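You operate a simulated robot arm through the tools that you are given. There is no shell and no other tool.

You run a simulated robot arm. Do the job below in one go: nothing can be reset, and whatever is moved stays where it is left.

Task
Brush the purple felt hat smooth on the lathe at fast speed.
Fine: use the white brush and put it back; switch off; leave the lever there and the hat on the lathe. Set down upright: what you pick out.

It is judged by the outcome, as a careful person would: the job done as asked, and still so three seconds after it is handed in. It fails if anything else is knocked over, pushed out of place, dropped, spilled or broken.

Robot
A 6-joint arm with a two-finger gripper, fixed in place. Base frame: the origin is on the floor under the middle of its stand, x ahead of it, y to its left, z up; the work surface is at about z = 860. Readings come in mm, rad, newtons and seconds.
It reaches about 1572 mm from its shoulder. Its first joint turns from -2.897 to 2.897 rad. Payload 2.45 kg.
The tool frame sits at the grasp point between the pads (the TCP): z along the fingers, y along the line on which they close. The tips reach 20 mm beyond it. The gripper opens to 140 mm; its body begins 168 mm behind the TCP.
Orientation is that of the tool frame in the base frame, as a unit quaternion [x, y, z, w]. With the fingers straight down and closing along the base's y, the tool's x points along the base's -x, its y along +y and its z along -z.

Tools
- The arm moves only by the tool nudge_tool. Its argument "series" is a list of rows, each a list of 7 numbers: the shift along the tool's x, y, z in units of 500 mm (1.0 is 500 mm), then the turn, a rotation vector about the tool's x, y, z in units of 45 degrees (1.0 is 45 degrees), then the gripper command, from -1 (shut) to 1 (fully open), values between in proportion. In form: [[x, y, z, wx, wy, wz, gripper], ...]. A call has 1 to 20 rows; each row is the pose to reach, as a shift and turn from the pose commanded when the call began, along the tool's axes at that moment. A call with a number of a shift or a turn outside -1 to 1 is refused whole. Rows are played at 5 a second. More than 50 mm and 0.15 rad between two rows, or a gripper value outside its range, and nothing of the call is played. A pose out of reach is approached as far as the arm can. The call stops where the force on the tool passes 50 N (or 10 N more than at its start, if that is more) or the arm is blocked; 0.2 s more then pass. Each finger travels about 45 mm/s and halts on what it meets, pressing with about 40 N; the grip force reading is that of the motor and also rises with nothing between the fingers. The clock runs only during rows and for 0.2 s after the last one: add rows that repeat a pose to give the fingers time. It gives the time, the measured TCP pose, the force on the tool (base axes), the opening and the grip force at its end, in the units of the frame above (readings bear some noise), with the torque about the TCP (base axes, N m) and any sound that the robot's microphone picked up.
- Cameras (640 x 400 px; columns grow to the right, rows downward): "scene" is fixed at [50.1, 500.5, 1487.1]; the picture's right is [-0.33, -0.94, 0.00], its down [-0.43, 0.15, -0.89] and it looks along [0.84, -0.30, -0.45] (base axes); focal length 306 px, centre (320, 200). "wrist" rides on the gripper at [78, 11, -209] in the tool frame; the picture's right is [-0.14, 0.99, 0.00], its down [-0.92, -0.13, -0.37] and it looks along [-0.37, -0.05, 0.93] (tool axes); focal length 280 px, centre (320, 200). There is no depth. A picture from a camera that has moved, and an enlarged one, comes with that camera's place and axes in the base frame and with its lens.
- capture(camera): a new picture of that camera. The clock stands still meanwhile.
- inspect(camera, box): a new picture of the part [left, top, right, bottom] of that camera's present view, enlarged. The clock stands still meanwhile.
- sign_off(): hands the job in; it is judged then, once.

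Nothing tells you positions but the pictures and the camera data. Unless the task says otherwise, let go and move clear before handing in.

The tools are called after "Request:" as name(argument=value, ...) on one line, values as JSON. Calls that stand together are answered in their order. nudge_tool: Moves the arm, as the interface text tells. Its arguments: {"type":"object","properties":{"series":{"type":"array"}},"required":["series"]} The other tools are called the same way: capture (camera) takes a picture; inspect (camera, box) takes an enlarged picture of a part of a camera's view; sign_off () hands the job in.

At the start:

```text
time: 0.0
tcp_pos: [682.4, 112.2, 1367.8]
orientation: [-0.002, 1.0, 0.0, 0.0]
ft_force: [-0.4, 0.1, 0.5]
ft_torque: [-0.02, 0.0, 0.02]
width: 140.0
finger_force: 0.0
```

scene: 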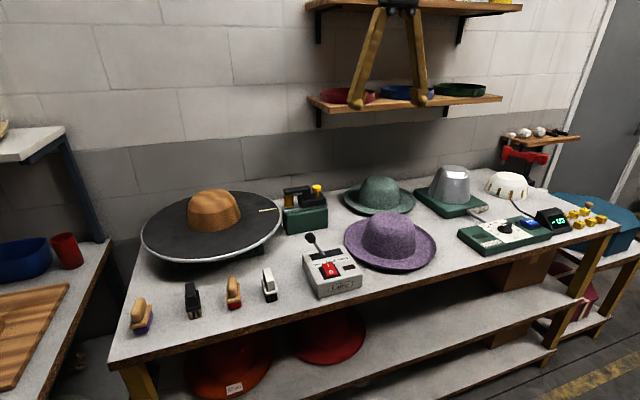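
wrist: 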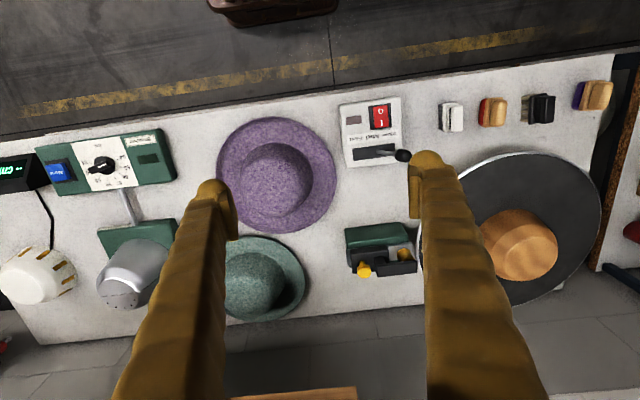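

I see a bench with a purple hat, a green hat, a turntable (lathe) carrying a brown-crowned block, a control box with a lever and a red switch, and four brushes. I'll look closer at the parts before moving.

Request:
inspect(camera="scene", box=[120, 170, 300, 340])

Request:
inspect(camera="scene", box=[270, 170, 450, 310])

Request:
inspect(camera="scene", box=[420, 150, 620, 270])

Request:
inspect(camera="wrist", box=[320, 80, 480, 180])

Request:
inspect(camera="wrist", box=[420, 70, 640, 210])

```text
2.35 times, centred on (210, 255) of scene
camera zoom: at [50.1, 500.5, 1487.1], right [-0.33, -0.94, 0.0], down [-0.43, 0.15, -0.89], along [0.84, -0.3, -0.45], focal length 720 px, centre (579, 71)
```

zoom: 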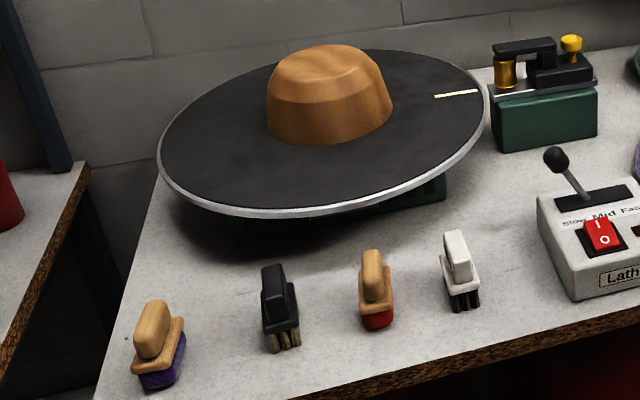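

```text
2.86 times, centred on (360, 240) of scene
camera zoom: at [50.1, 500.5, 1487.1], right [-0.33, -0.94, 0.0], down [-0.43, 0.15, -0.89], along [0.84, -0.3, -0.45], focal length 874 px, centre (206, 86)
```

zoom: 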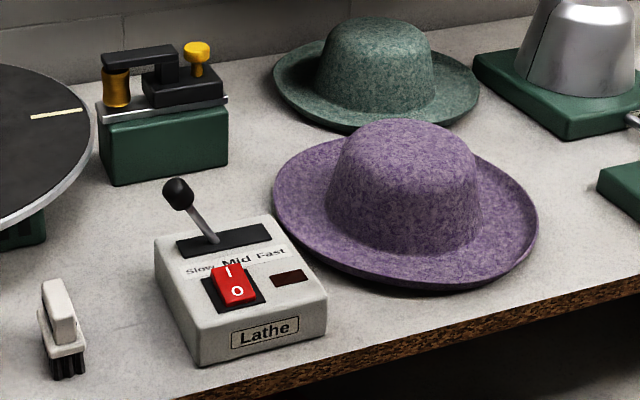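

```text
3.20 times, centred on (520, 210) of scene
camera zoom: at [50.1, 500.5, 1487.1], right [-0.33, -0.94, 0.0], down [-0.43, 0.15, -0.89], along [0.84, -0.3, -0.45], focal length 978 px, centre (-320, 168)
```

zoom: 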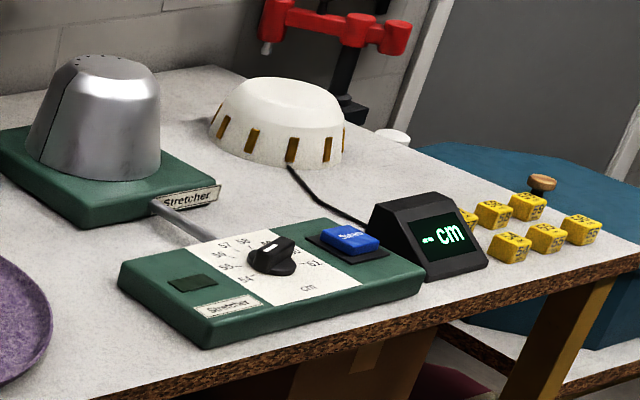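

```text
4.00 times, centred on (400, 130) of wrist
camera zoom: at [604.6, 123.2, 1576.1], right [0.14, 0.99, 0.0], down [0.92, -0.13, 0.37], along [0.37, -0.05, -0.93], focal length 1122 px, centre (0, 480)
```

zoom: 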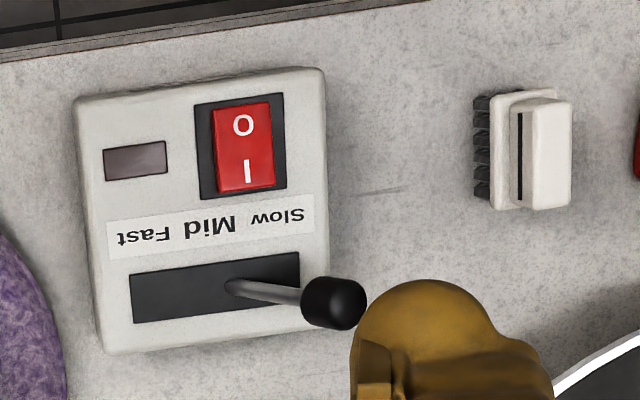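

```text
2.86 times, centred on (530, 140) of wrist
camera zoom: at [604.6, 123.2, 1576.1], right [0.14, 0.99, 0.0], down [0.92, -0.13, 0.37], along [0.37, -0.05, -0.93], focal length 801 px, centre (-280, 371)
```

zoom: 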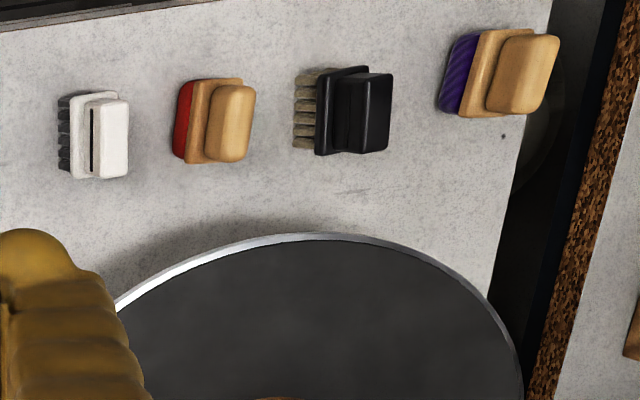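

I'm placing the white brush at about (707, 418), the lathe block at about (990, 530) and the purple hat at about (797, -14). Next I'll move the wrist camera to look at the hat more closely, staying high.

Request:
nudge_tool(series=[[0.013, -0.045, 0.047, 0, 0, 0, 1], [0.026, -0.09, 0.094, 0, 0, 0, 1], [0.039, -0.135, 0.141, 0, 0, 0, 1], [0.052, -0.18, 0.188, 0, 0, 0, 1], [0.065, -0.224, 0.236, 0, 0, 0, 1]])

Request:
capture(camera="wrist")

Request:
capture(camera="scene")

```text
time: 1.2
tcp_pos: [649.8, 0.8, 1250.3]
orientation: [-0.001, 1.0, 0.0, 0.0]
ft_force: [0.4, -0.4, -0.5]
ft_torque: [0.0, 0.03, 0.03]
width: 140.0
finger_force: 0.1
```

```text
taken
camera wrist: at [572.1, 12.2, 1458.7], right [0.14, 0.99, 0.0], down [0.92, -0.13, 0.37], along [0.37, -0.05, -0.93], focal length 280 px, centre (320, 200)
```

wrist: 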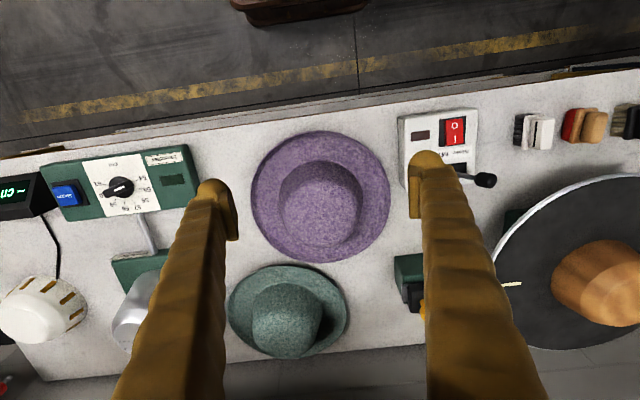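

```text
taken
```

scene: 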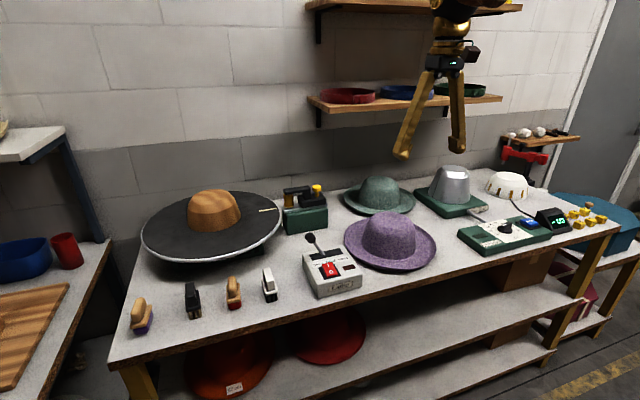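

The hat is centred below the gripper now. I'll zoom into it to judge the crown, brim and what can be grasped.

Request:
inspect(camera="wrist", box=[230, 120, 410, 280])

Request:
inspect(camera="scene", box=[330, 200, 450, 280])

Request:
inspect(camera="wrist", box=[460, 160, 640, 360])

```text
2.50 times, centred on (320, 200) of wrist
camera zoom: at [572.1, 12.2, 1458.7], right [0.14, 0.99, 0.0], down [0.92, -0.13, 0.37], along [0.37, -0.05, -0.93], focal length 701 px, centre (320, 200)
```

zoom: 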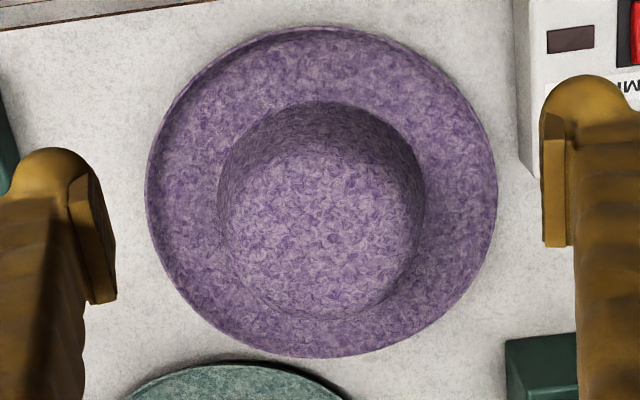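

```text
5.00 times, centred on (390, 240) of scene
camera zoom: at [50.1, 500.5, 1487.1], right [-0.33, -0.94, 0.0], down [-0.43, 0.15, -0.89], along [0.84, -0.3, -0.45], focal length 1529 px, centre (-30, 0)
```

zoom: 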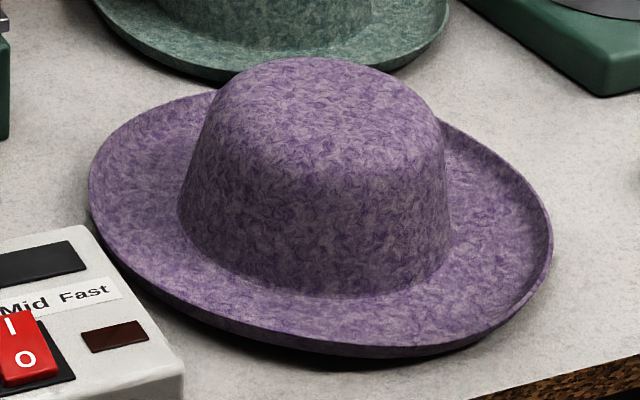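

```text
2.00 times, centred on (550, 260) of wrist
camera zoom: at [572.1, 12.2, 1458.7], right [0.14, 0.99, 0.0], down [0.92, -0.13, 0.37], along [0.37, -0.05, -0.93], focal length 561 px, centre (-140, 80)
```

zoom: 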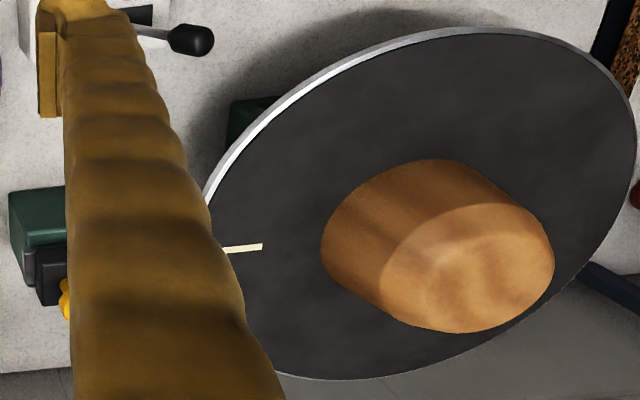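

The brim is about 306 mm across and turns up at the edge, and the crown is too wide for the gripper, so the brim's near edge is what I'd grip. Next I'll look at the lathe from above to find the height of its disc and block.

Request:
nudge_tool(series=[[-0.03, 0.083, -0.017, 0, 0, 0, 1], [-0.06, 0.167, -0.033, 0, 0, 0, 1], [-0.09, 0.25, -0.05, 0, 0, 0, 1], [-0.12, 0.333, -0.067, 0, 0, 0, 1], [-0.15, 0.417, -0.083, 0, 0, 0, 1], [-0.18, 0.5, -0.1, 0, 0, 0, 1], [-0.21, 0.583, -0.117, 0, 0, 0, 1], [-0.24, 0.667, -0.133, 0, 0, 0, 1], [-0.27, 0.75, -0.15, 0, 0, 0, 1], [-0.3, 0.833, -0.167, 0, 0, 0, 1], [-0.33, 0.917, -0.183, 0, 0, 0, 1], [-0.36, 1.0, -0.2, 0, 0, 0, 1]])

Request:
capture(camera="wrist")

Request:
capture(camera="scene")

```text
time: 3.8
tcp_pos: [828.7, 500.1, 1348.3]
orientation: [-0.001, 1.0, 0.0, 0.001]
ft_force: [-0.5, -0.7, 1.0]
ft_torque: [0.05, -0.09, 0.0]
width: 139.9
finger_force: 0.0
```

```text
taken
camera wrist: at [750.1, 511.9, 1556.9], right [0.14, 0.99, 0.0], down [0.92, -0.13, 0.37], along [0.37, -0.05, -0.93], focal length 280 px, centre (320, 200)
```

wrist: 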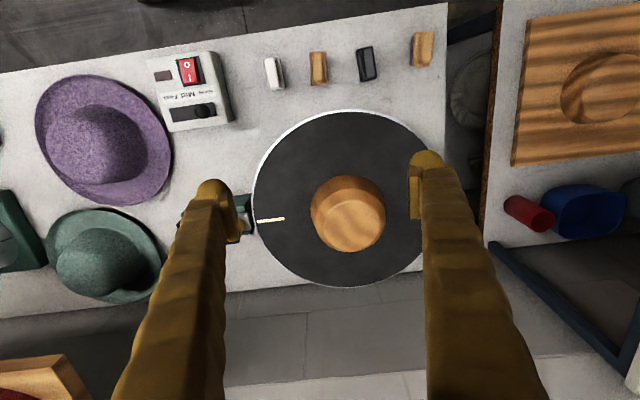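

```text
taken
```

scene: 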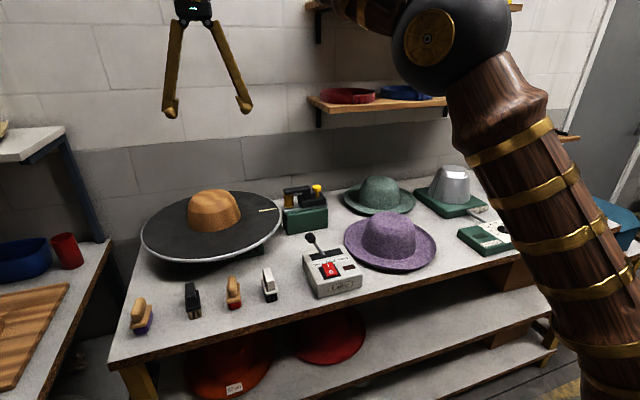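

Request:
inspect(camera="wrist", box=[230, 90, 450, 300])

Request:
inspect(camera="scene", box=[130, 175, 290, 275])

Request:
inspect(camera="wrist", box=[20, 40, 250, 220])

```text
1.90 times, centred on (340, 195) of wrist
camera zoom: at [750.1, 511.9, 1556.9], right [0.14, 0.99, 0.0], down [0.92, -0.13, 0.37], along [0.37, -0.05, -0.93], focal length 534 px, centre (282, 210)
```

zoom: 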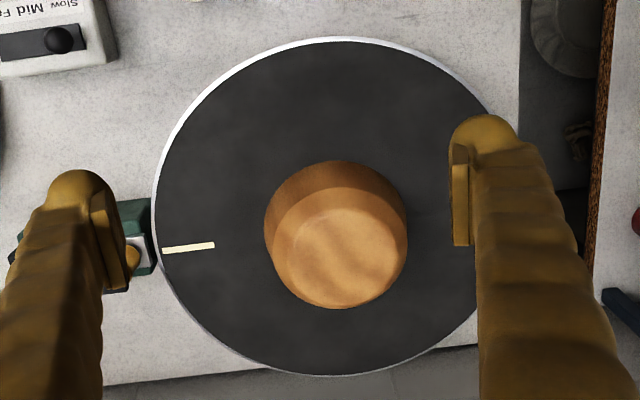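

```text
4.00 times, centred on (210, 225) of scene
camera zoom: at [50.1, 500.5, 1487.1], right [-0.33, -0.94, 0.0], down [-0.43, 0.15, -0.89], along [0.84, -0.3, -0.45], focal length 1223 px, centre (760, 100)
```

zoom: 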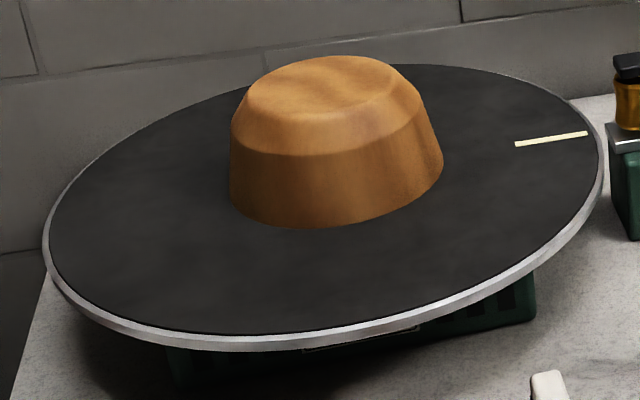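

```text
2.22 times, centred on (135, 130) of wrist
camera zoom: at [750.1, 511.9, 1556.9], right [0.14, 0.99, 0.0], down [0.92, -0.13, 0.37], along [0.37, -0.05, -0.93], focal length 623 px, centre (731, 356)
```

zoom: 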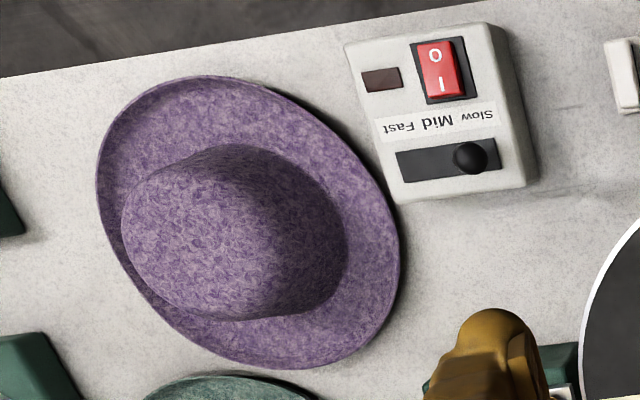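

The disc top is at about z = 962, with its centre near (1019, 543) and radius about 219; the block rises roughly 80 mm above it. I'll go back toward the hat's near side and start rolling the gripper, so I can look at the brim's edge from low down.

Request:
nudge_tool(series=[[0.0384, -0.0686, 0.0354, 0, 0, 0.0714, 1], [0.0769, -0.1371, 0.0709, 0, 0, 0.1429, 1], [0.1153, -0.2057, 0.1063, 0, 0, 0.2143, 1], [0.1537, -0.2743, 0.1417, 0, 0, 0.2857, 1], [0.1921, -0.3429, 0.1771, 0, 0, 0.3571, 1], [0.2306, -0.4114, 0.2126, 0, 0, 0.4286, 1], [0.269, -0.48, 0.248, 0, 0, 0.5, 1], [0.3074, -0.5486, 0.2834, 0, 0, 0.5714, 1], [0.3459, -0.6171, 0.3189, 0, 0, 0.6429, 1], [0.3843, -0.6857, 0.3543, 0, 0, 0.7143, 1], [0.4227, -0.7543, 0.3897, 0, 0, 0.7857, 1], [0.4611, -0.8229, 0.4251, 0, 0, 0.8571, 1], [0.4996, -0.8914, 0.4606, 0, 0, 0.9286, 1], [0.538, -0.96, 0.496, 0, 0, 1.0, 1]])

Request:
capture(camera="scene")

```text
time: 6.8
tcp_pos: [560.1, 18.3, 1102.7]
orientation: [0.383, 0.924, 0.0, -0.001]
ft_force: [-1.1, 0.6, 0.0]
ft_torque: [0.0, 0.01, 0.0]
width: 140.1
finger_force: 0.1
```

```text
taken
```

scene: 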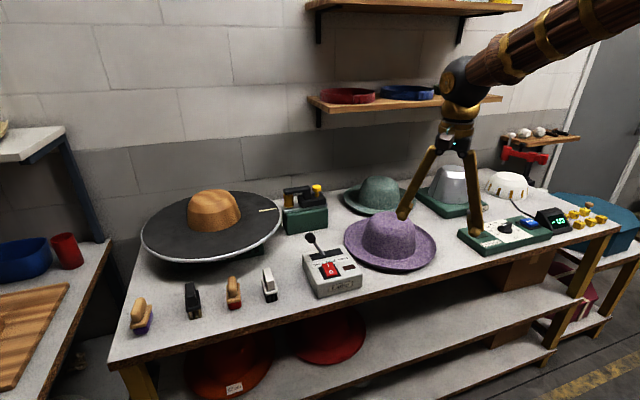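

The roll is going as planned. I'll finish it and then tilt the fingers toward the hat.

Request:
nudge_tool(series=[[0, 0, 0, 0, 0, 0.17, 1], [0, 0, 0, 0, 0, 0.34, 1], [0, 0, 0, 0, 0, 0.51, 1], [0, 0, 0, 0, 0, 0.68, 1], [0, 0, 0, 0, 0, 0.85, 1], [0, 0, 0, 0, 0, 1.0, 1]])

Request:
nudge_tool(series=[[0, 0, 0, -0.17, 0, 0, 1], [0, 0, 0, -0.34, 0, 0, 1], [0, 0, 0, -0.51, 0, 0, 1], [0, 0, 0, -0.68, 0, 0, 1], [0, 0, 0, -0.85, 0, 0, 1], [0, 0, 0, -1.0, 0, 0, 1]])

Request:
capture(camera="wrist")

Request:
capture(camera="scene")

```text
time: 8.2
tcp_pos: [562.1, 19.2, 1101.1]
orientation: [0.707, 0.707, 0.0, 0.001]
ft_force: [-0.3, 0.3, -1.0]
ft_torque: [0.02, 0.01, 0.02]
width: 140.0
finger_force: 0.0
```

```text
time: 9.6
tcp_pos: [561.0, 19.8, 1100.2]
orientation: [0.653, 0.654, 0.272, 0.27]
ft_force: [0.2, 1.0, -0.2]
ft_torque: [0.0, 0.0, -0.01]
width: 139.9
finger_force: 0.0
```

```text
taken
camera wrist: at [420.8, 98.2, 1256.0], right [0.7, -0.14, 0.7], down [-0.35, -0.92, 0.17], along [0.62, -0.36, -0.69], focal length 280 px, centre (320, 200)
```

wrist: 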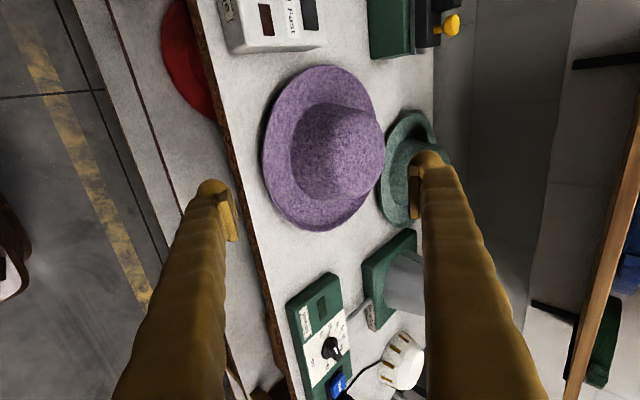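

```text
taken
```

scene: 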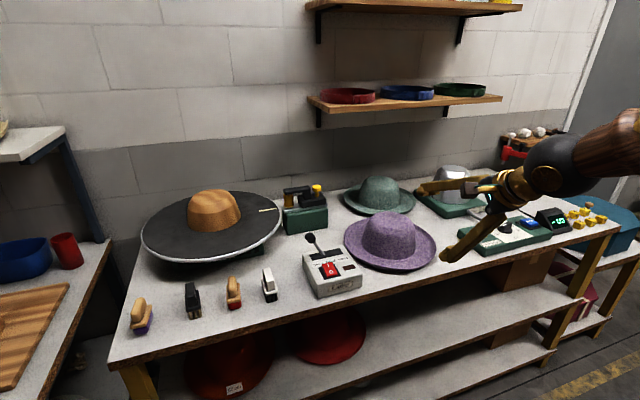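

The wrist tilts freely, so I'll go lower and flatter to see the underside clearance of the brim.

Request:
nudge_tool(series=[[-0.004, -0.038, 0.03, -0.111, 0, 0, 1], [-0.008, -0.076, 0.059, -0.222, 0, 0, 1], [-0.012, -0.115, 0.089, -0.333, 0, 0, 1], [-0.016, -0.153, 0.118, -0.444, 0, 0, 1], [-0.02, -0.191, 0.148, -0.556, 0, 0, 1]])

Request:
capture(camera="wrist")

Request:
capture(camera="scene")

```text
time: 10.8
tcp_pos: [551.5, 8.3, 1127.7]
orientation: [0.632, 0.634, 0.316, 0.315]
ft_force: [0.2, 0.1, -0.5]
ft_torque: [-0.01, -0.03, 0.0]
width: 139.8
finger_force: 0.1
out of reach, approached as far as the arm can: row 1, 2, 3, 4, 5
```

```text
taken
camera wrist: at [391.8, 86.1, 1261.2], right [0.6, -0.14, 0.79], down [-0.37, -0.92, 0.12], along [0.71, -0.36, -0.6], focal length 280 px, centre (320, 200)
```

wrist: 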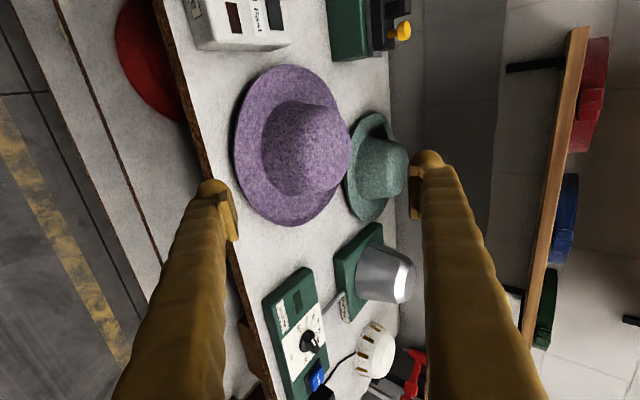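

```text
taken
```

scene: 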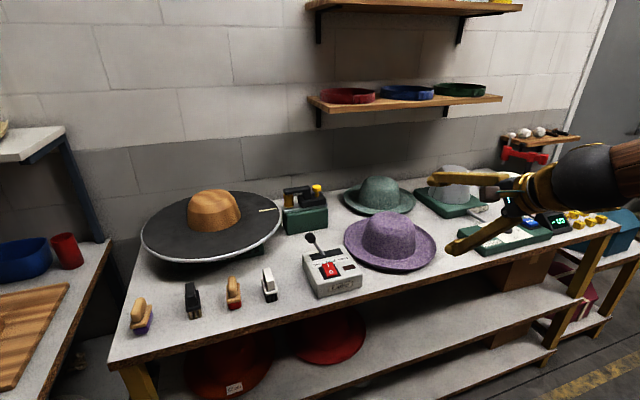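

The arm can't fold that far back, so a low approach from the robot's own side is out. I'll zoom in on the fingertips to judge their thickness against the brim's clearance.

Request:
inspect(camera="scene", box=[420, 140, 580, 260])

Request:
inspect(camera="wrist", box=[160, 50, 460, 260])

```text
3.33 times, centred on (500, 200) of scene
camera zoom: at [50.1, 500.5, 1487.1], right [-0.33, -0.94, 0.0], down [-0.43, 0.15, -0.89], along [0.84, -0.3, -0.45], focal length 1019 px, centre (-280, 200)
```

zoom: 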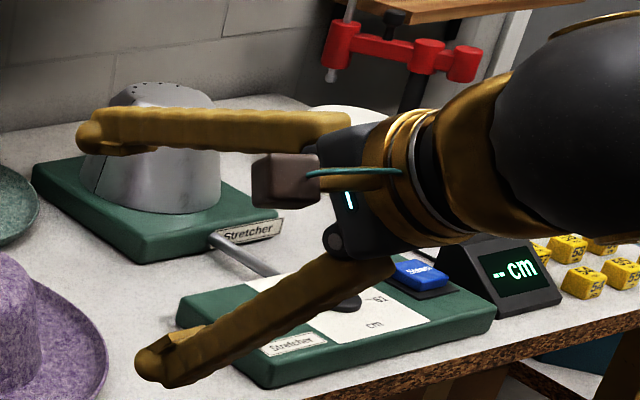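

```text
1.90 times, centred on (310, 155) of wrist
camera zoom: at [391.8, 86.1, 1261.2], right [0.6, -0.14, 0.79], down [-0.37, -0.92, 0.12], along [0.71, -0.36, -0.6], focal length 534 px, centre (339, 286)
```

zoom: 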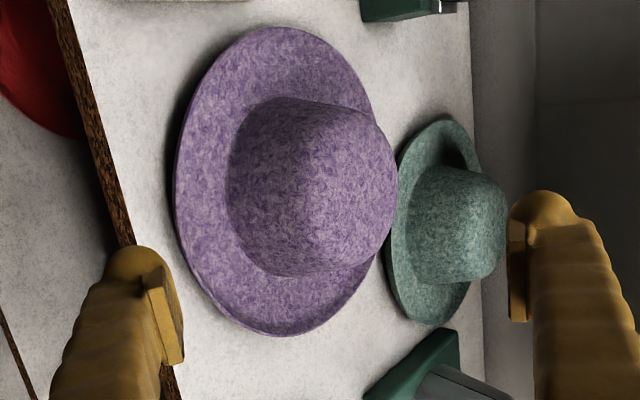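

The fingertips look about 25 mm thick and the brim edge is only about 20 mm above the bench, so the grip needs care. First I'll back out of this limit pose and see where the arm's commanded pose stands.

Request:
nudge_tool(series=[[0, 0, -0.05, 0.15, 0, 0, 1], [0, 0, -0.1, 0.3, 0, 0, 1]])

```text
time: 11.4
tcp_pos: [533.7, -24.2, 1149.1]
orientation: [0.663, 0.637, 0.245, 0.308]
ft_force: [0.2, 2.0, -0.7]
ft_torque: [-0.06, -0.05, -0.09]
width: 140.0
finger_force: 0.1
out of reach, approached as far as the arm can: row 1, 2
```

Still at the reach limit there, so I'll move forward and up with a steeper tilt to get back into free range.

Request:
nudge_tool(series=[[0, 0.083, 0.035, 0.15, 0, 0, 1], [0, 0.166, 0.07, 0.3, 0, 0, 1], [0, 0.249, 0.105, 0.4, 0, 0, 1], [0, 0.332, 0.14, 0.5, 0, 0, 1]])

```text
time: 12.4
tcp_pos: [701.6, -32.0, 1219.3]
orientation: [0.712, 0.67, 0.12, 0.17]
ft_force: [-0.4, -0.1, -0.5]
ft_torque: [0.02, 0.04, 0.01]
width: 139.7
finger_force: 0.0
```

Back in free range. Now I'll swing the tool around to point along the bench (toward +y) so I can see the brim from the side.

Request:
nudge_tool(series=[[-0.04, -0.017, 0.002, -0.01, 0.067, -0.152, 1], [-0.08, -0.033, 0.004, -0.019, 0.134, -0.304, 1], [-0.12, -0.05, 0.006, -0.029, 0.202, -0.456, 1], [-0.16, -0.067, 0.008, -0.038, 0.269, -0.608, 1], [-0.2, -0.083, 0.01, -0.048, 0.336, -0.76, 1], [-0.24, -0.1, 0.012, -0.057, 0.403, -0.912, 1]])

```text
time: 13.8
tcp_pos: [648.0, -150.1, 1201.3]
orientation: [0.402, 0.891, 0.177, 0.11]
ft_force: [0.4, -0.9, 0.2]
ft_torque: [0.04, -0.04, 0.01]
width: 139.7
finger_force: 0.0
```

Request:
nudge_tool(series=[[-0.015, -0.031, -0.013, -0.009, 0.067, -0.152, 1], [-0.03, -0.063, -0.026, -0.018, 0.135, -0.304, 1], [-0.045, -0.094, -0.039, -0.027, 0.202, -0.456, 1], [-0.059, -0.125, -0.052, -0.036, 0.269, -0.607, 1], [-0.074, -0.157, -0.065, -0.045, 0.337, -0.759, 1], [-0.089, -0.188, -0.078, -0.054, 0.404, -0.911, 1]])

```text
time: 15.2
tcp_pos: [601.4, -250.9, 1201.4]
orientation: [0.031, 0.978, 0.205, 0.034]
ft_force: [-0.2, 0.0, -0.6]
ft_torque: [0.01, -0.03, -0.01]
width: 140.0
finger_force: 0.2
```

Request:
nudge_tool(series=[[0.024, -0.006, 0.051, -0.167, 0.017, -0.01, 1], [0.049, -0.011, 0.102, -0.333, 0.033, -0.02, 1], [0.073, -0.017, 0.154, -0.5, 0.05, -0.03, 1], [0.097, -0.023, 0.205, -0.667, 0.067, -0.04, 1], [0.122, -0.028, 0.256, -0.833, 0.083, -0.05, 1], [0.146, -0.034, 0.307, -1.0, 0.1, -0.06, 1]])

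Request:
capture(camera="wrist")

Request:
capture(camera="scene")

```text
time: 16.6
tcp_pos: [538.4, -198.6, 1053.2]
orientation: [-0.014, 0.825, 0.565, 0.011]
ft_force: [-0.2, -0.7, 0.0]
ft_torque: [-0.04, 0.0, 0.0]
width: 140.1
finger_force: 0.1
```

```text
taken
camera wrist: at [459.2, -389.7, 1134.5], right [0.1, 0.36, 0.93], down [0.92, -0.38, 0.05], along [0.37, 0.85, -0.37], focal length 280 px, centre (320, 200)
```

wrist: 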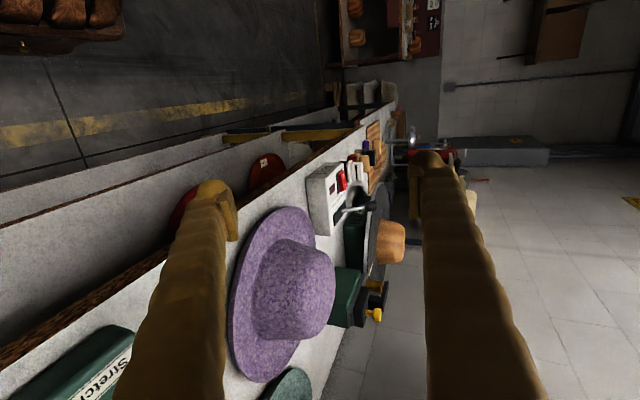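

```text
taken
```

scene: 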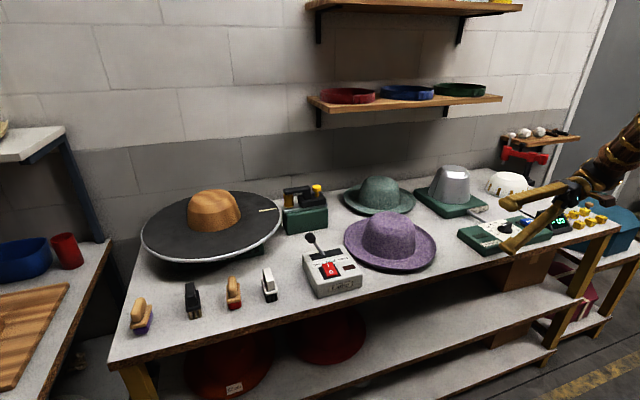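

Reachable this way. I'll drop lower in front of the bench edge, nearly flat, to see the brim profile in silhouette.

Request:
nudge_tool(series=[[0.001, -0.05, 0.019, -0.072, 0, 0, 1], [0.002, -0.1, 0.038, -0.144, 0, 0, 1], [0.003, -0.149, 0.056, -0.216, 0, 0, 1], [0.004, -0.199, 0.075, -0.288, 0, 0, 1], [0.005, -0.249, 0.094, -0.36, 0, 0, 1]])

Request:
capture(camera="wrist")

Request:
inspect(camera="wrist", box=[180, 170, 440, 400])

```text
time: 17.8
tcp_pos: [539.4, -199.3, 918.0]
orientation: [-0.016, 0.738, 0.674, 0.009]
ft_force: [0.8, 0.5, -0.3]
ft_torque: [0.03, 0.03, -0.01]
width: 139.8
finger_force: 0.0
```

```text
taken
camera wrist: at [462.6, -406.9, 944.9], right [0.1, 0.09, 0.99], down [0.93, -0.37, -0.06], along [0.36, 0.93, -0.12], focal length 280 px, centre (320, 200)
```

wrist: 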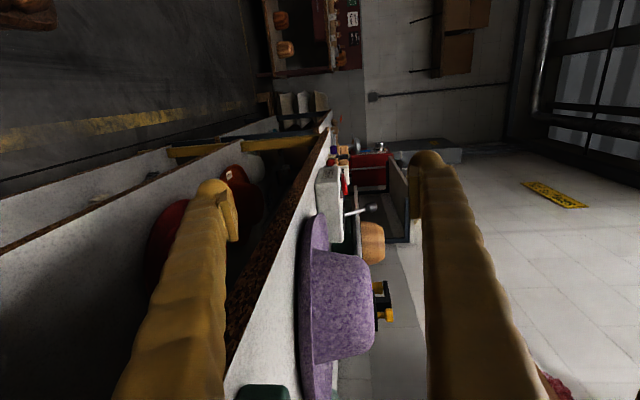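

```text
1.74 times, centred on (310, 285) of wrist
camera zoom: at [462.6, -406.9, 944.9], right [0.1, 0.09, 0.99], down [0.93, -0.37, -0.06], along [0.36, 0.93, -0.12], focal length 488 px, centre (337, 52)
```

zoom: 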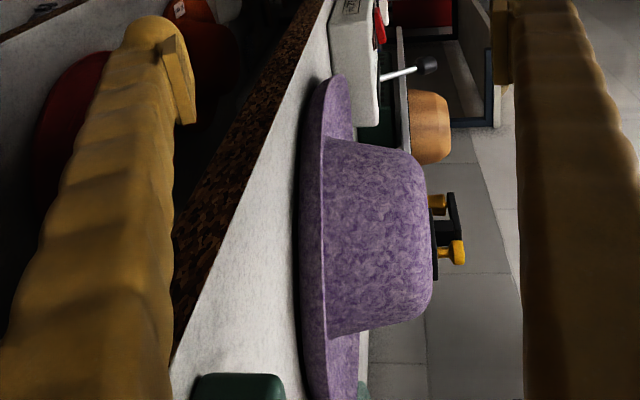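

The profile shows the crown too wide and tapered to grip, while the brim edge sits about 20-25 mm up and close to the bench's front edge (x ≈ 620). My plan is to slide the hat about 70 mm toward me so its brim overhangs the edge and a finger fits underneath. First I'll raise the tool back to vertical and close it.

Request:
nudge_tool(series=[[-0.003, 0.076, -0.007, 0.167, 0, 0, 0.7], [-0.005, 0.152, -0.014, 0.333, 0, 0, 0.4], [-0.008, 0.229, -0.02, 0.5, 0, 0, 0.1], [-0.011, 0.305, -0.027, 0.667, 0, 0, -0.2], [-0.013, 0.381, -0.034, 0.833, 0, 0, -0.6], [-0.016, 0.457, -0.041, 1.0, 0, 0, -1]])

```text
time: 19.2
tcp_pos: [541.8, -200.2, 1146.2]
orientation: [-0.011, 0.94, 0.34, 0.014]
ft_force: [0.4, -0.5, 0.2]
ft_torque: [-0.02, 0.05, -0.01]
width: 22.3
finger_force: 0.2
```

Request:
nudge_tool(series=[[-0.077, 0.027, 0.024, 0.089, 0.002, 0.004, -1], [-0.154, 0.053, 0.049, 0.177, 0.005, 0.008, -1], [-0.231, 0.08, 0.073, 0.266, 0.007, 0.011, -1], [-0.308, 0.106, 0.098, 0.354, 0.01, 0.015, -1], [-0.385, 0.133, 0.122, 0.443, 0.012, 0.019, -1], [-0.461, 0.159, 0.146, 0.532, 0.014, 0.023, -1], [-0.538, 0.186, 0.171, 0.62, 0.017, 0.027, -1], [-0.615, 0.212, 0.195, 0.709, 0.019, 0.03, -1], [-0.692, 0.239, 0.22, 0.797, 0.022, 0.034, -1], [-0.769, 0.265, 0.244, 0.886, 0.024, 0.038, -1]])

Request:
capture(camera="wrist")

Request:
capture(camera="scene")

```text
time: 21.4
tcp_pos: [926.0, -16.7, 1151.3]
orientation: [0.006, 1.0, -0.001, 0.004]
ft_force: [-0.2, -0.1, 0.8]
ft_torque: [0.02, -0.04, -0.02]
width: 0.0
finger_force: 29.3
```

```text
taken
camera wrist: at [847.0, -3.5, 1358.5], right [0.15, 0.99, 0.0], down [0.92, -0.14, 0.38], along [0.37, -0.06, -0.93], focal length 280 px, centre (320, 200)
```

wrist: 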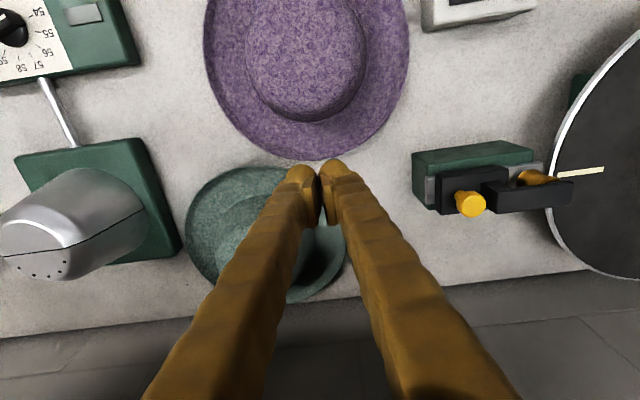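

```text
taken
```

scene: 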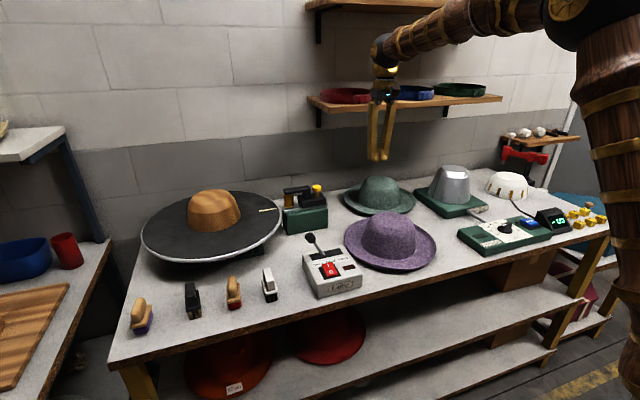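

The closed fingertips are above the far side of the purple hat. I'll lower them behind the crown, just above the brim.

Request:
nudge_tool(series=[[0, 0, 0.08, 0, 0, 0, -1], [0, 0, 0.16, 0, 0, 0, -1], [0, 0, 0.24, 0, 0, 0, -1], [0, 0, 0.32, 0, 0, 0, -1], [0, 0, 0.4, 0, 0, 0, -1], [0, 0, 0.44, 0, 0, 0, -1]])

Request:
capture(camera="wrist")

Request:
inspect(camera="scene", box=[320, 140, 480, 280])

```text
time: 22.8
tcp_pos: [927.4, -15.3, 929.8]
orientation: [0.005, 1.0, 0.0, 0.005]
ft_force: [0.4, -0.5, -0.1]
ft_torque: [-0.01, 0.01, -0.04]
width: 0.0
finger_force: 29.2
```

```text
taken
camera wrist: at [847.2, -3.6, 1137.1], right [0.15, 0.99, 0.0], down [0.92, -0.14, 0.38], along [0.37, -0.06, -0.93], focal length 280 px, centre (320, 200)
```

wrist: 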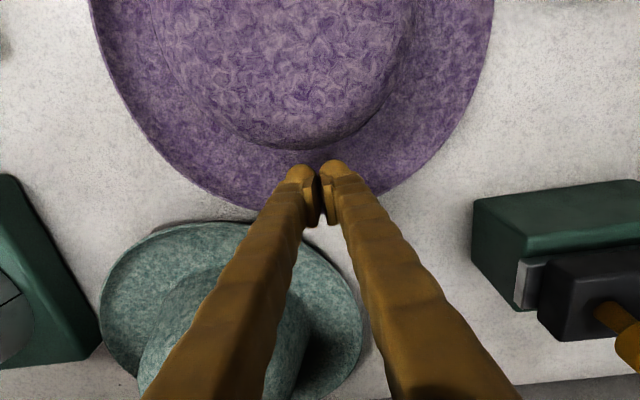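

```text
2.86 times, centred on (400, 210) of scene
camera zoom: at [50.1, 500.5, 1487.1], right [-0.33, -0.94, 0.0], down [-0.43, 0.15, -0.89], along [0.84, -0.3, -0.45], focal length 874 px, centre (91, 171)
```

zoom: 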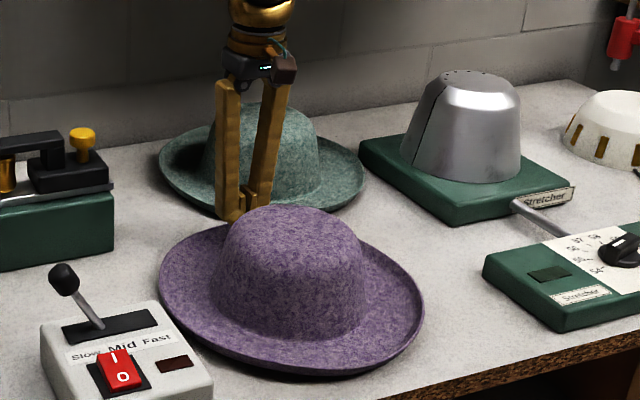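

The tips sit behind the crown, in line with the hat's centre. I'll lower a little more and push the hat gently toward the front edge.

Request:
nudge_tool(series=[[0, 0, 0.03, 0, 0, 0, -1], [0.03, 0, 0.03, 0, 0, 0, -1], [0.06, 0, 0.03, 0, 0, 0, -1], [0.08, 0, 0.03, 0, 0, 0, -1], [0.1, 0, 0.03, 0, 0, 0, -1], [0.12, 0, 0.03, 0, 0, 0, -1], [0.14, 0, 0.03, 0, 0, 0, -1]])

Request:
capture(camera="wrist")

Request:
capture(camera="scene")

```text
time: 24.4
tcp_pos: [856.6, -14.6, 916.8]
orientation: [0.005, 1.0, 0.0, 0.005]
ft_force: [1.1, -0.3, 1.3]
ft_torque: [-0.04, 0.01, -0.02]
width: 0.0
finger_force: 29.2
```

```text
taken
camera wrist: at [777.1, -3.1, 1125.0], right [0.15, 0.99, 0.0], down [0.92, -0.14, 0.38], along [0.37, -0.06, -0.93], focal length 280 px, centre (320, 200)
```

wrist: 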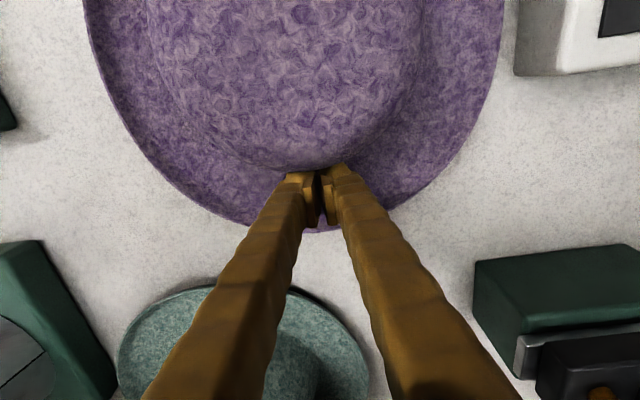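

```text
taken
```

scene: 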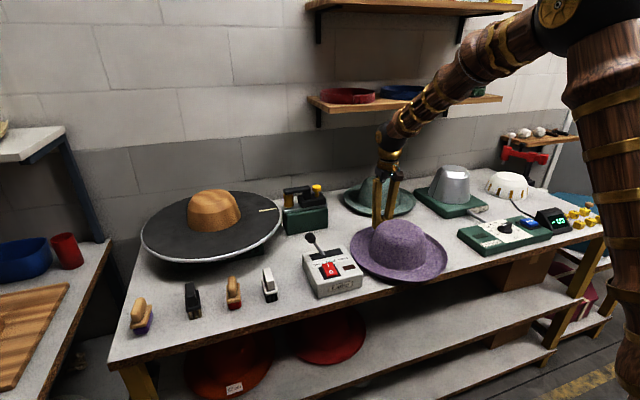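

The hat slides easily with about 1 N. I'll push it a bit further and check the overhang.

Request:
nudge_tool(series=[[0.02, 0, 0, 0, 0, 0, -1], [0.04, 0, 0, 0, 0, 0, -1]])

Request:
inspect(camera="scene", box=[330, 190, 470, 300])

Request:
capture(camera="wrist")

```text
time: 25.0
tcp_pos: [836.7, -15.7, 916.7]
orientation: [0.005, 1.0, 0.0, 0.003]
ft_force: [0.2, 0.0, 0.6]
ft_torque: [0.03, 0.04, -0.01]
width: 0.0
finger_force: 29.1
```

```text
3.64 times, centred on (400, 245) of scene
camera zoom: at [50.1, 500.5, 1487.1], right [-0.33, -0.94, 0.0], down [-0.43, 0.15, -0.89], along [0.84, -0.3, -0.45], focal length 1112 px, centre (29, 36)
```

zoom: 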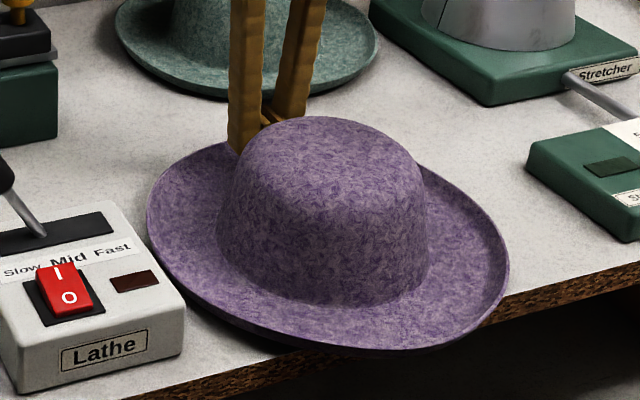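

```text
taken
camera wrist: at [757.3, -3.3, 1125.1], right [0.15, 0.99, 0.0], down [0.92, -0.14, 0.38], along [0.37, -0.06, -0.93], focal length 280 px, centre (320, 200)
```

wrist: 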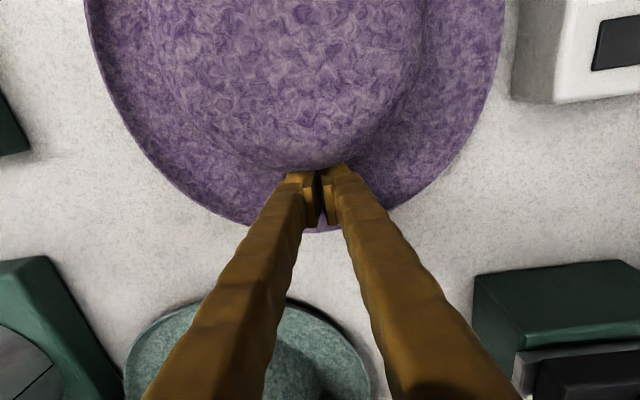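

The brim now overhangs by roughly 43 mm. A final small push, then I'll back off and rise clear.

Request:
nudge_tool(series=[[0.008, 0, 0, 0, 0, 0, -1], [0.016, 0, 0, 0, 0, 0, -1], [-0.02, 0, 0, 0, 0, 0, -1], [-0.03, 0, -0.06, 0, 0, 0, -1], [-0.03, 0, -0.15, 0, 0, 0, -1], [-0.03, 0, -0.24, 0, 0, 0, -0.6], [-0.03, 0, -0.33, 0, 0, 0, -0.4], [-0.03, 0, -0.42, 0, 0, 0, -0.1], [-0.03, 0, -0.5, 0, 0, 0, 0.2]])

Request:
capture(camera="scene")

Request:
capture(camera="wrist")

```text
time: 27.0
tcp_pos: [849.3, -15.8, 1166.1]
orientation: [0.006, 1.0, 0.0, 0.003]
ft_force: [0.5, -0.3, 0.5]
ft_torque: [-0.03, 0.03, 0.0]
width: 83.7
finger_force: 0.3
```

```text
taken
```

scene: 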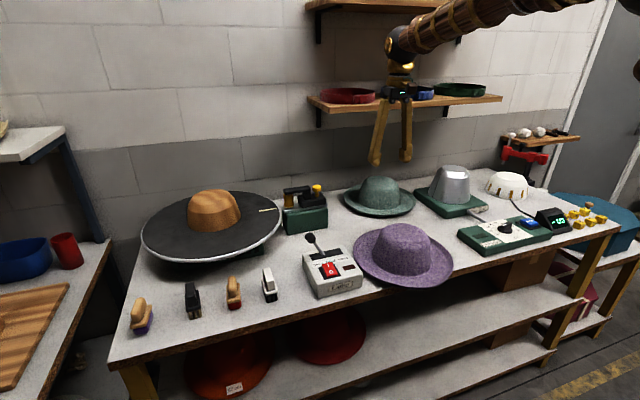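

```text
taken
camera wrist: at [770.5, -3.5, 1374.0], right [0.15, 0.99, 0.0], down [0.92, -0.14, 0.38], along [0.37, -0.06, -0.93], focal length 280 px, centre (320, 200)
```

wrist: 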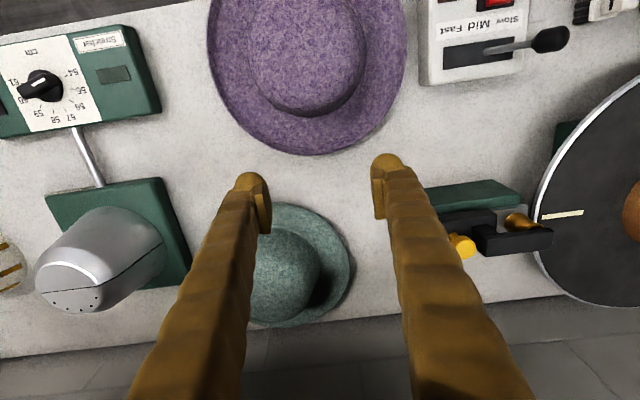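

The hat is upright and overhangs the front edge. I'll look down at it to fix its new position precisely.

Request:
nudge_tool(series=[[0.08, 0, -0.04, 0, 0, 0, 0.2], [0.16, 0, -0.08, 0, 0, 0, 0.2], [0.24, 0, -0.12, 0, 0, 0, 0.2], [0.32, 0, -0.16, 0, 0, 0, 0.2], [0.4, 0, -0.16, 0, 0, 0, 0.2], [0.48, 0, -0.16, 0, 0, 0, 0.2]])

Request:
capture(camera="wrist")

Request:
inspect(camera="wrist", box=[180, 80, 460, 280])

```text
time: 28.4
tcp_pos: [607.9, -12.2, 1241.1]
orientation: [0.005, 1.0, 0.0, 0.003]
ft_force: [0.1, -0.3, 0.4]
ft_torque: [-0.01, 0.02, 0.05]
width: 83.8
finger_force: 0.0
```

```text
taken
camera wrist: at [528.4, -0.2, 1449.2], right [0.15, 0.99, 0.0], down [0.92, -0.14, 0.37], along [0.37, -0.06, -0.93], focal length 280 px, centre (320, 200)
```

wrist: 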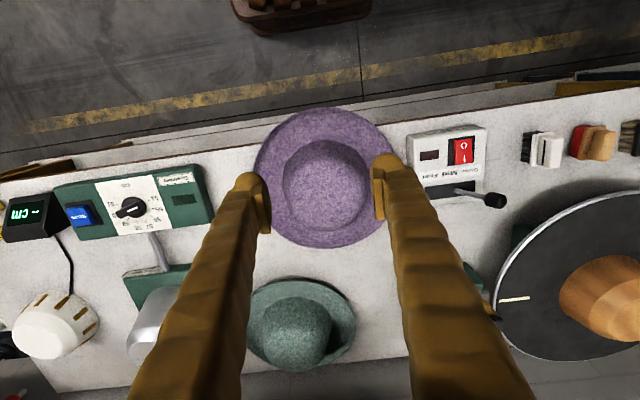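

```text
2.00 times, centred on (320, 180) of wrist
camera zoom: at [528.4, -0.2, 1449.2], right [0.15, 0.99, 0.0], down [0.92, -0.14, 0.37], along [0.37, -0.06, -0.93], focal length 561 px, centre (320, 240)
```

zoom: 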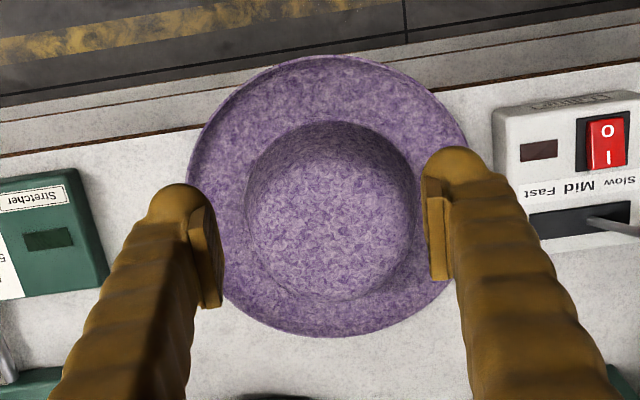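

The hat centre is now at about (720, -20) with its near brim edge at x ≈ 565, and the bench edge is at x ≈ 618. I'll bring the gripper round to the front, pointing along the bench, rolled so the pads match the brim's slope.

Request:
nudge_tool(series=[[0.023, -0.063, 0.047, -0.167, 0, 0, 0.1], [0.045, -0.125, 0.094, -0.333, 0, 0, 0.0], [0.068, -0.188, 0.141, -0.5, 0, 0, -0.08], [0.091, -0.251, 0.188, -0.667, 0, 0, -0.08], [0.113, -0.313, 0.235, -0.833, 0, 0, -0.08], [0.136, -0.376, 0.282, -1.0, 0, 0, -0.08]])

```text
time: 29.8
tcp_pos: [540.4, -199.8, 1100.2]
orientation: [0.003, 0.924, 0.383, 0.006]
ft_force: [1.2, -0.4, -0.5]
ft_torque: [-0.02, -0.03, -0.06]
width: 64.4
finger_force: 0.0
```

Request:
nudge_tool(series=[[0, -0.045, 0.023, -0.147, 0, 0, -0.08], [0, -0.09, 0.045, -0.293, 0, 0, -0.08], [0, -0.136, 0.068, -0.44, 0, 0, -0.08], [0, -0.181, 0.09, -0.586, 0, 0, -0.08], [0, -0.226, 0.113, -0.733, 0, 0, -0.08]])

```text
time: 31.0
tcp_pos: [540.3, -238.9, 982.7]
orientation: [0.001, 0.777, 0.629, 0.006]
ft_force: [0.5, -0.6, -0.3]
ft_torque: [-0.01, 0.0, -0.03]
width: 64.3
finger_force: 0.0
```

Request:
nudge_tool(series=[[0.008, 0, 0.043, -0.022, -0.119, 0.122, -0.08], [0.016, -0.001, 0.085, -0.044, -0.238, 0.243, -0.08], [0.024, -0.001, 0.128, -0.067, -0.357, 0.365, -0.08], [0.032, -0.002, 0.17, -0.089, -0.476, 0.486, -0.08], [0.04, -0.002, 0.213, -0.111, -0.595, 0.608, -0.08]])

Request:
capture(camera="wrist")

Request:
capture(camera="scene")

```text
time: 32.2
tcp_pos: [525.0, -137.3, 959.5]
orientation: [0.329, 0.705, 0.627, 0.036]
ft_force: [-0.3, 0.5, -0.4]
ft_torque: [-0.05, 0.0, 0.0]
width: 64.4
finger_force: 0.1
```

```text
taken
camera wrist: at [370.5, -276.6, 1042.0], right [0.52, -0.07, 0.85], down [0.5, -0.79, -0.37], along [0.7, 0.61, -0.37], focal length 280 px, centre (320, 200)
```

wrist: 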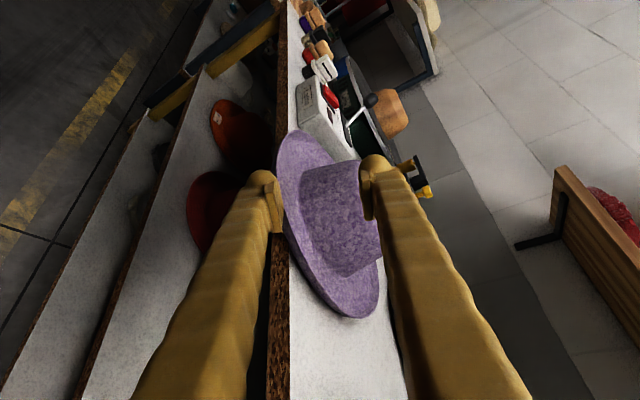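

```text
taken
```

scene: 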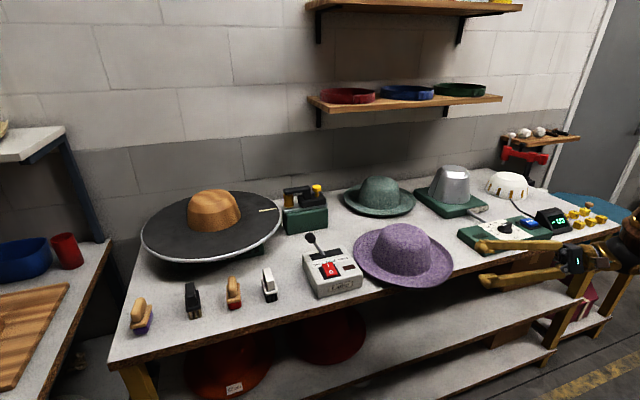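

Reachable in this pose, and the hat stands clear beyond the fingertips. I'll lower to just above brim level at standoff and look.

Request:
nudge_tool(series=[[-0.017, -0.053, 0.015, 0, 0, 0, -0.08], [-0.034, -0.105, 0.029, 0, 0, 0, -0.08], [-0.034, -0.105, 0.029, 0, 0, 0, -0.08]])

Request:
capture(camera="wrist")

Request:
inspect(camera="wrist", box=[230, 100, 430, 330])

Request:
inspect(camera="scene", box=[340, 200, 580, 340])

```text
time: 33.0
tcp_pos: [521.1, -132.5, 904.5]
orientation: [0.328, 0.704, 0.629, 0.036]
ft_force: [0.6, 0.0, -0.1]
ft_torque: [0.0, 0.01, 0.01]
width: 64.3
finger_force: 0.1
```

```text
taken
camera wrist: at [367.4, -272.3, 986.0], right [0.52, -0.07, 0.85], down [0.5, -0.79, -0.37], along [0.7, 0.62, -0.37], focal length 280 px, centre (320, 200)
```

wrist: 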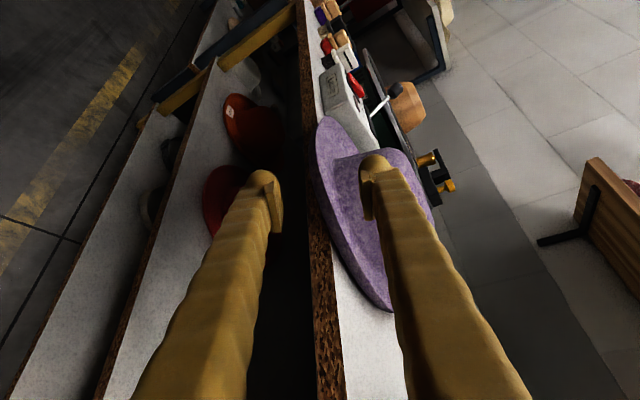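

```text
1.74 times, centred on (330, 215) of wrist
camera zoom: at [367.4, -272.3, 986.0], right [0.52, -0.07, 0.85], down [0.5, -0.79, -0.37], along [0.7, 0.62, -0.37], focal length 488 px, centre (303, 174)
```

zoom: 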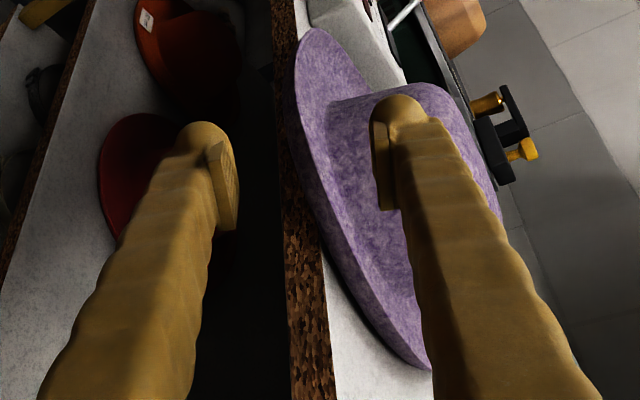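

```text
2.67 times, centred on (460, 270) of scene
camera zoom: at [50.1, 500.5, 1487.1], right [-0.33, -0.94, 0.0], down [-0.43, 0.15, -0.89], along [0.84, -0.3, -0.45], focal length 816 px, centre (-53, 13)
```

zoom: 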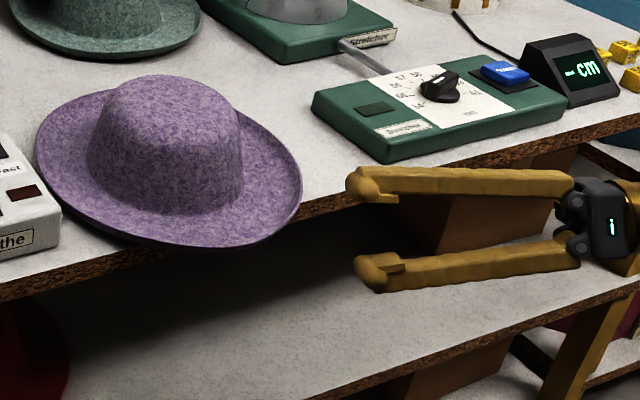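

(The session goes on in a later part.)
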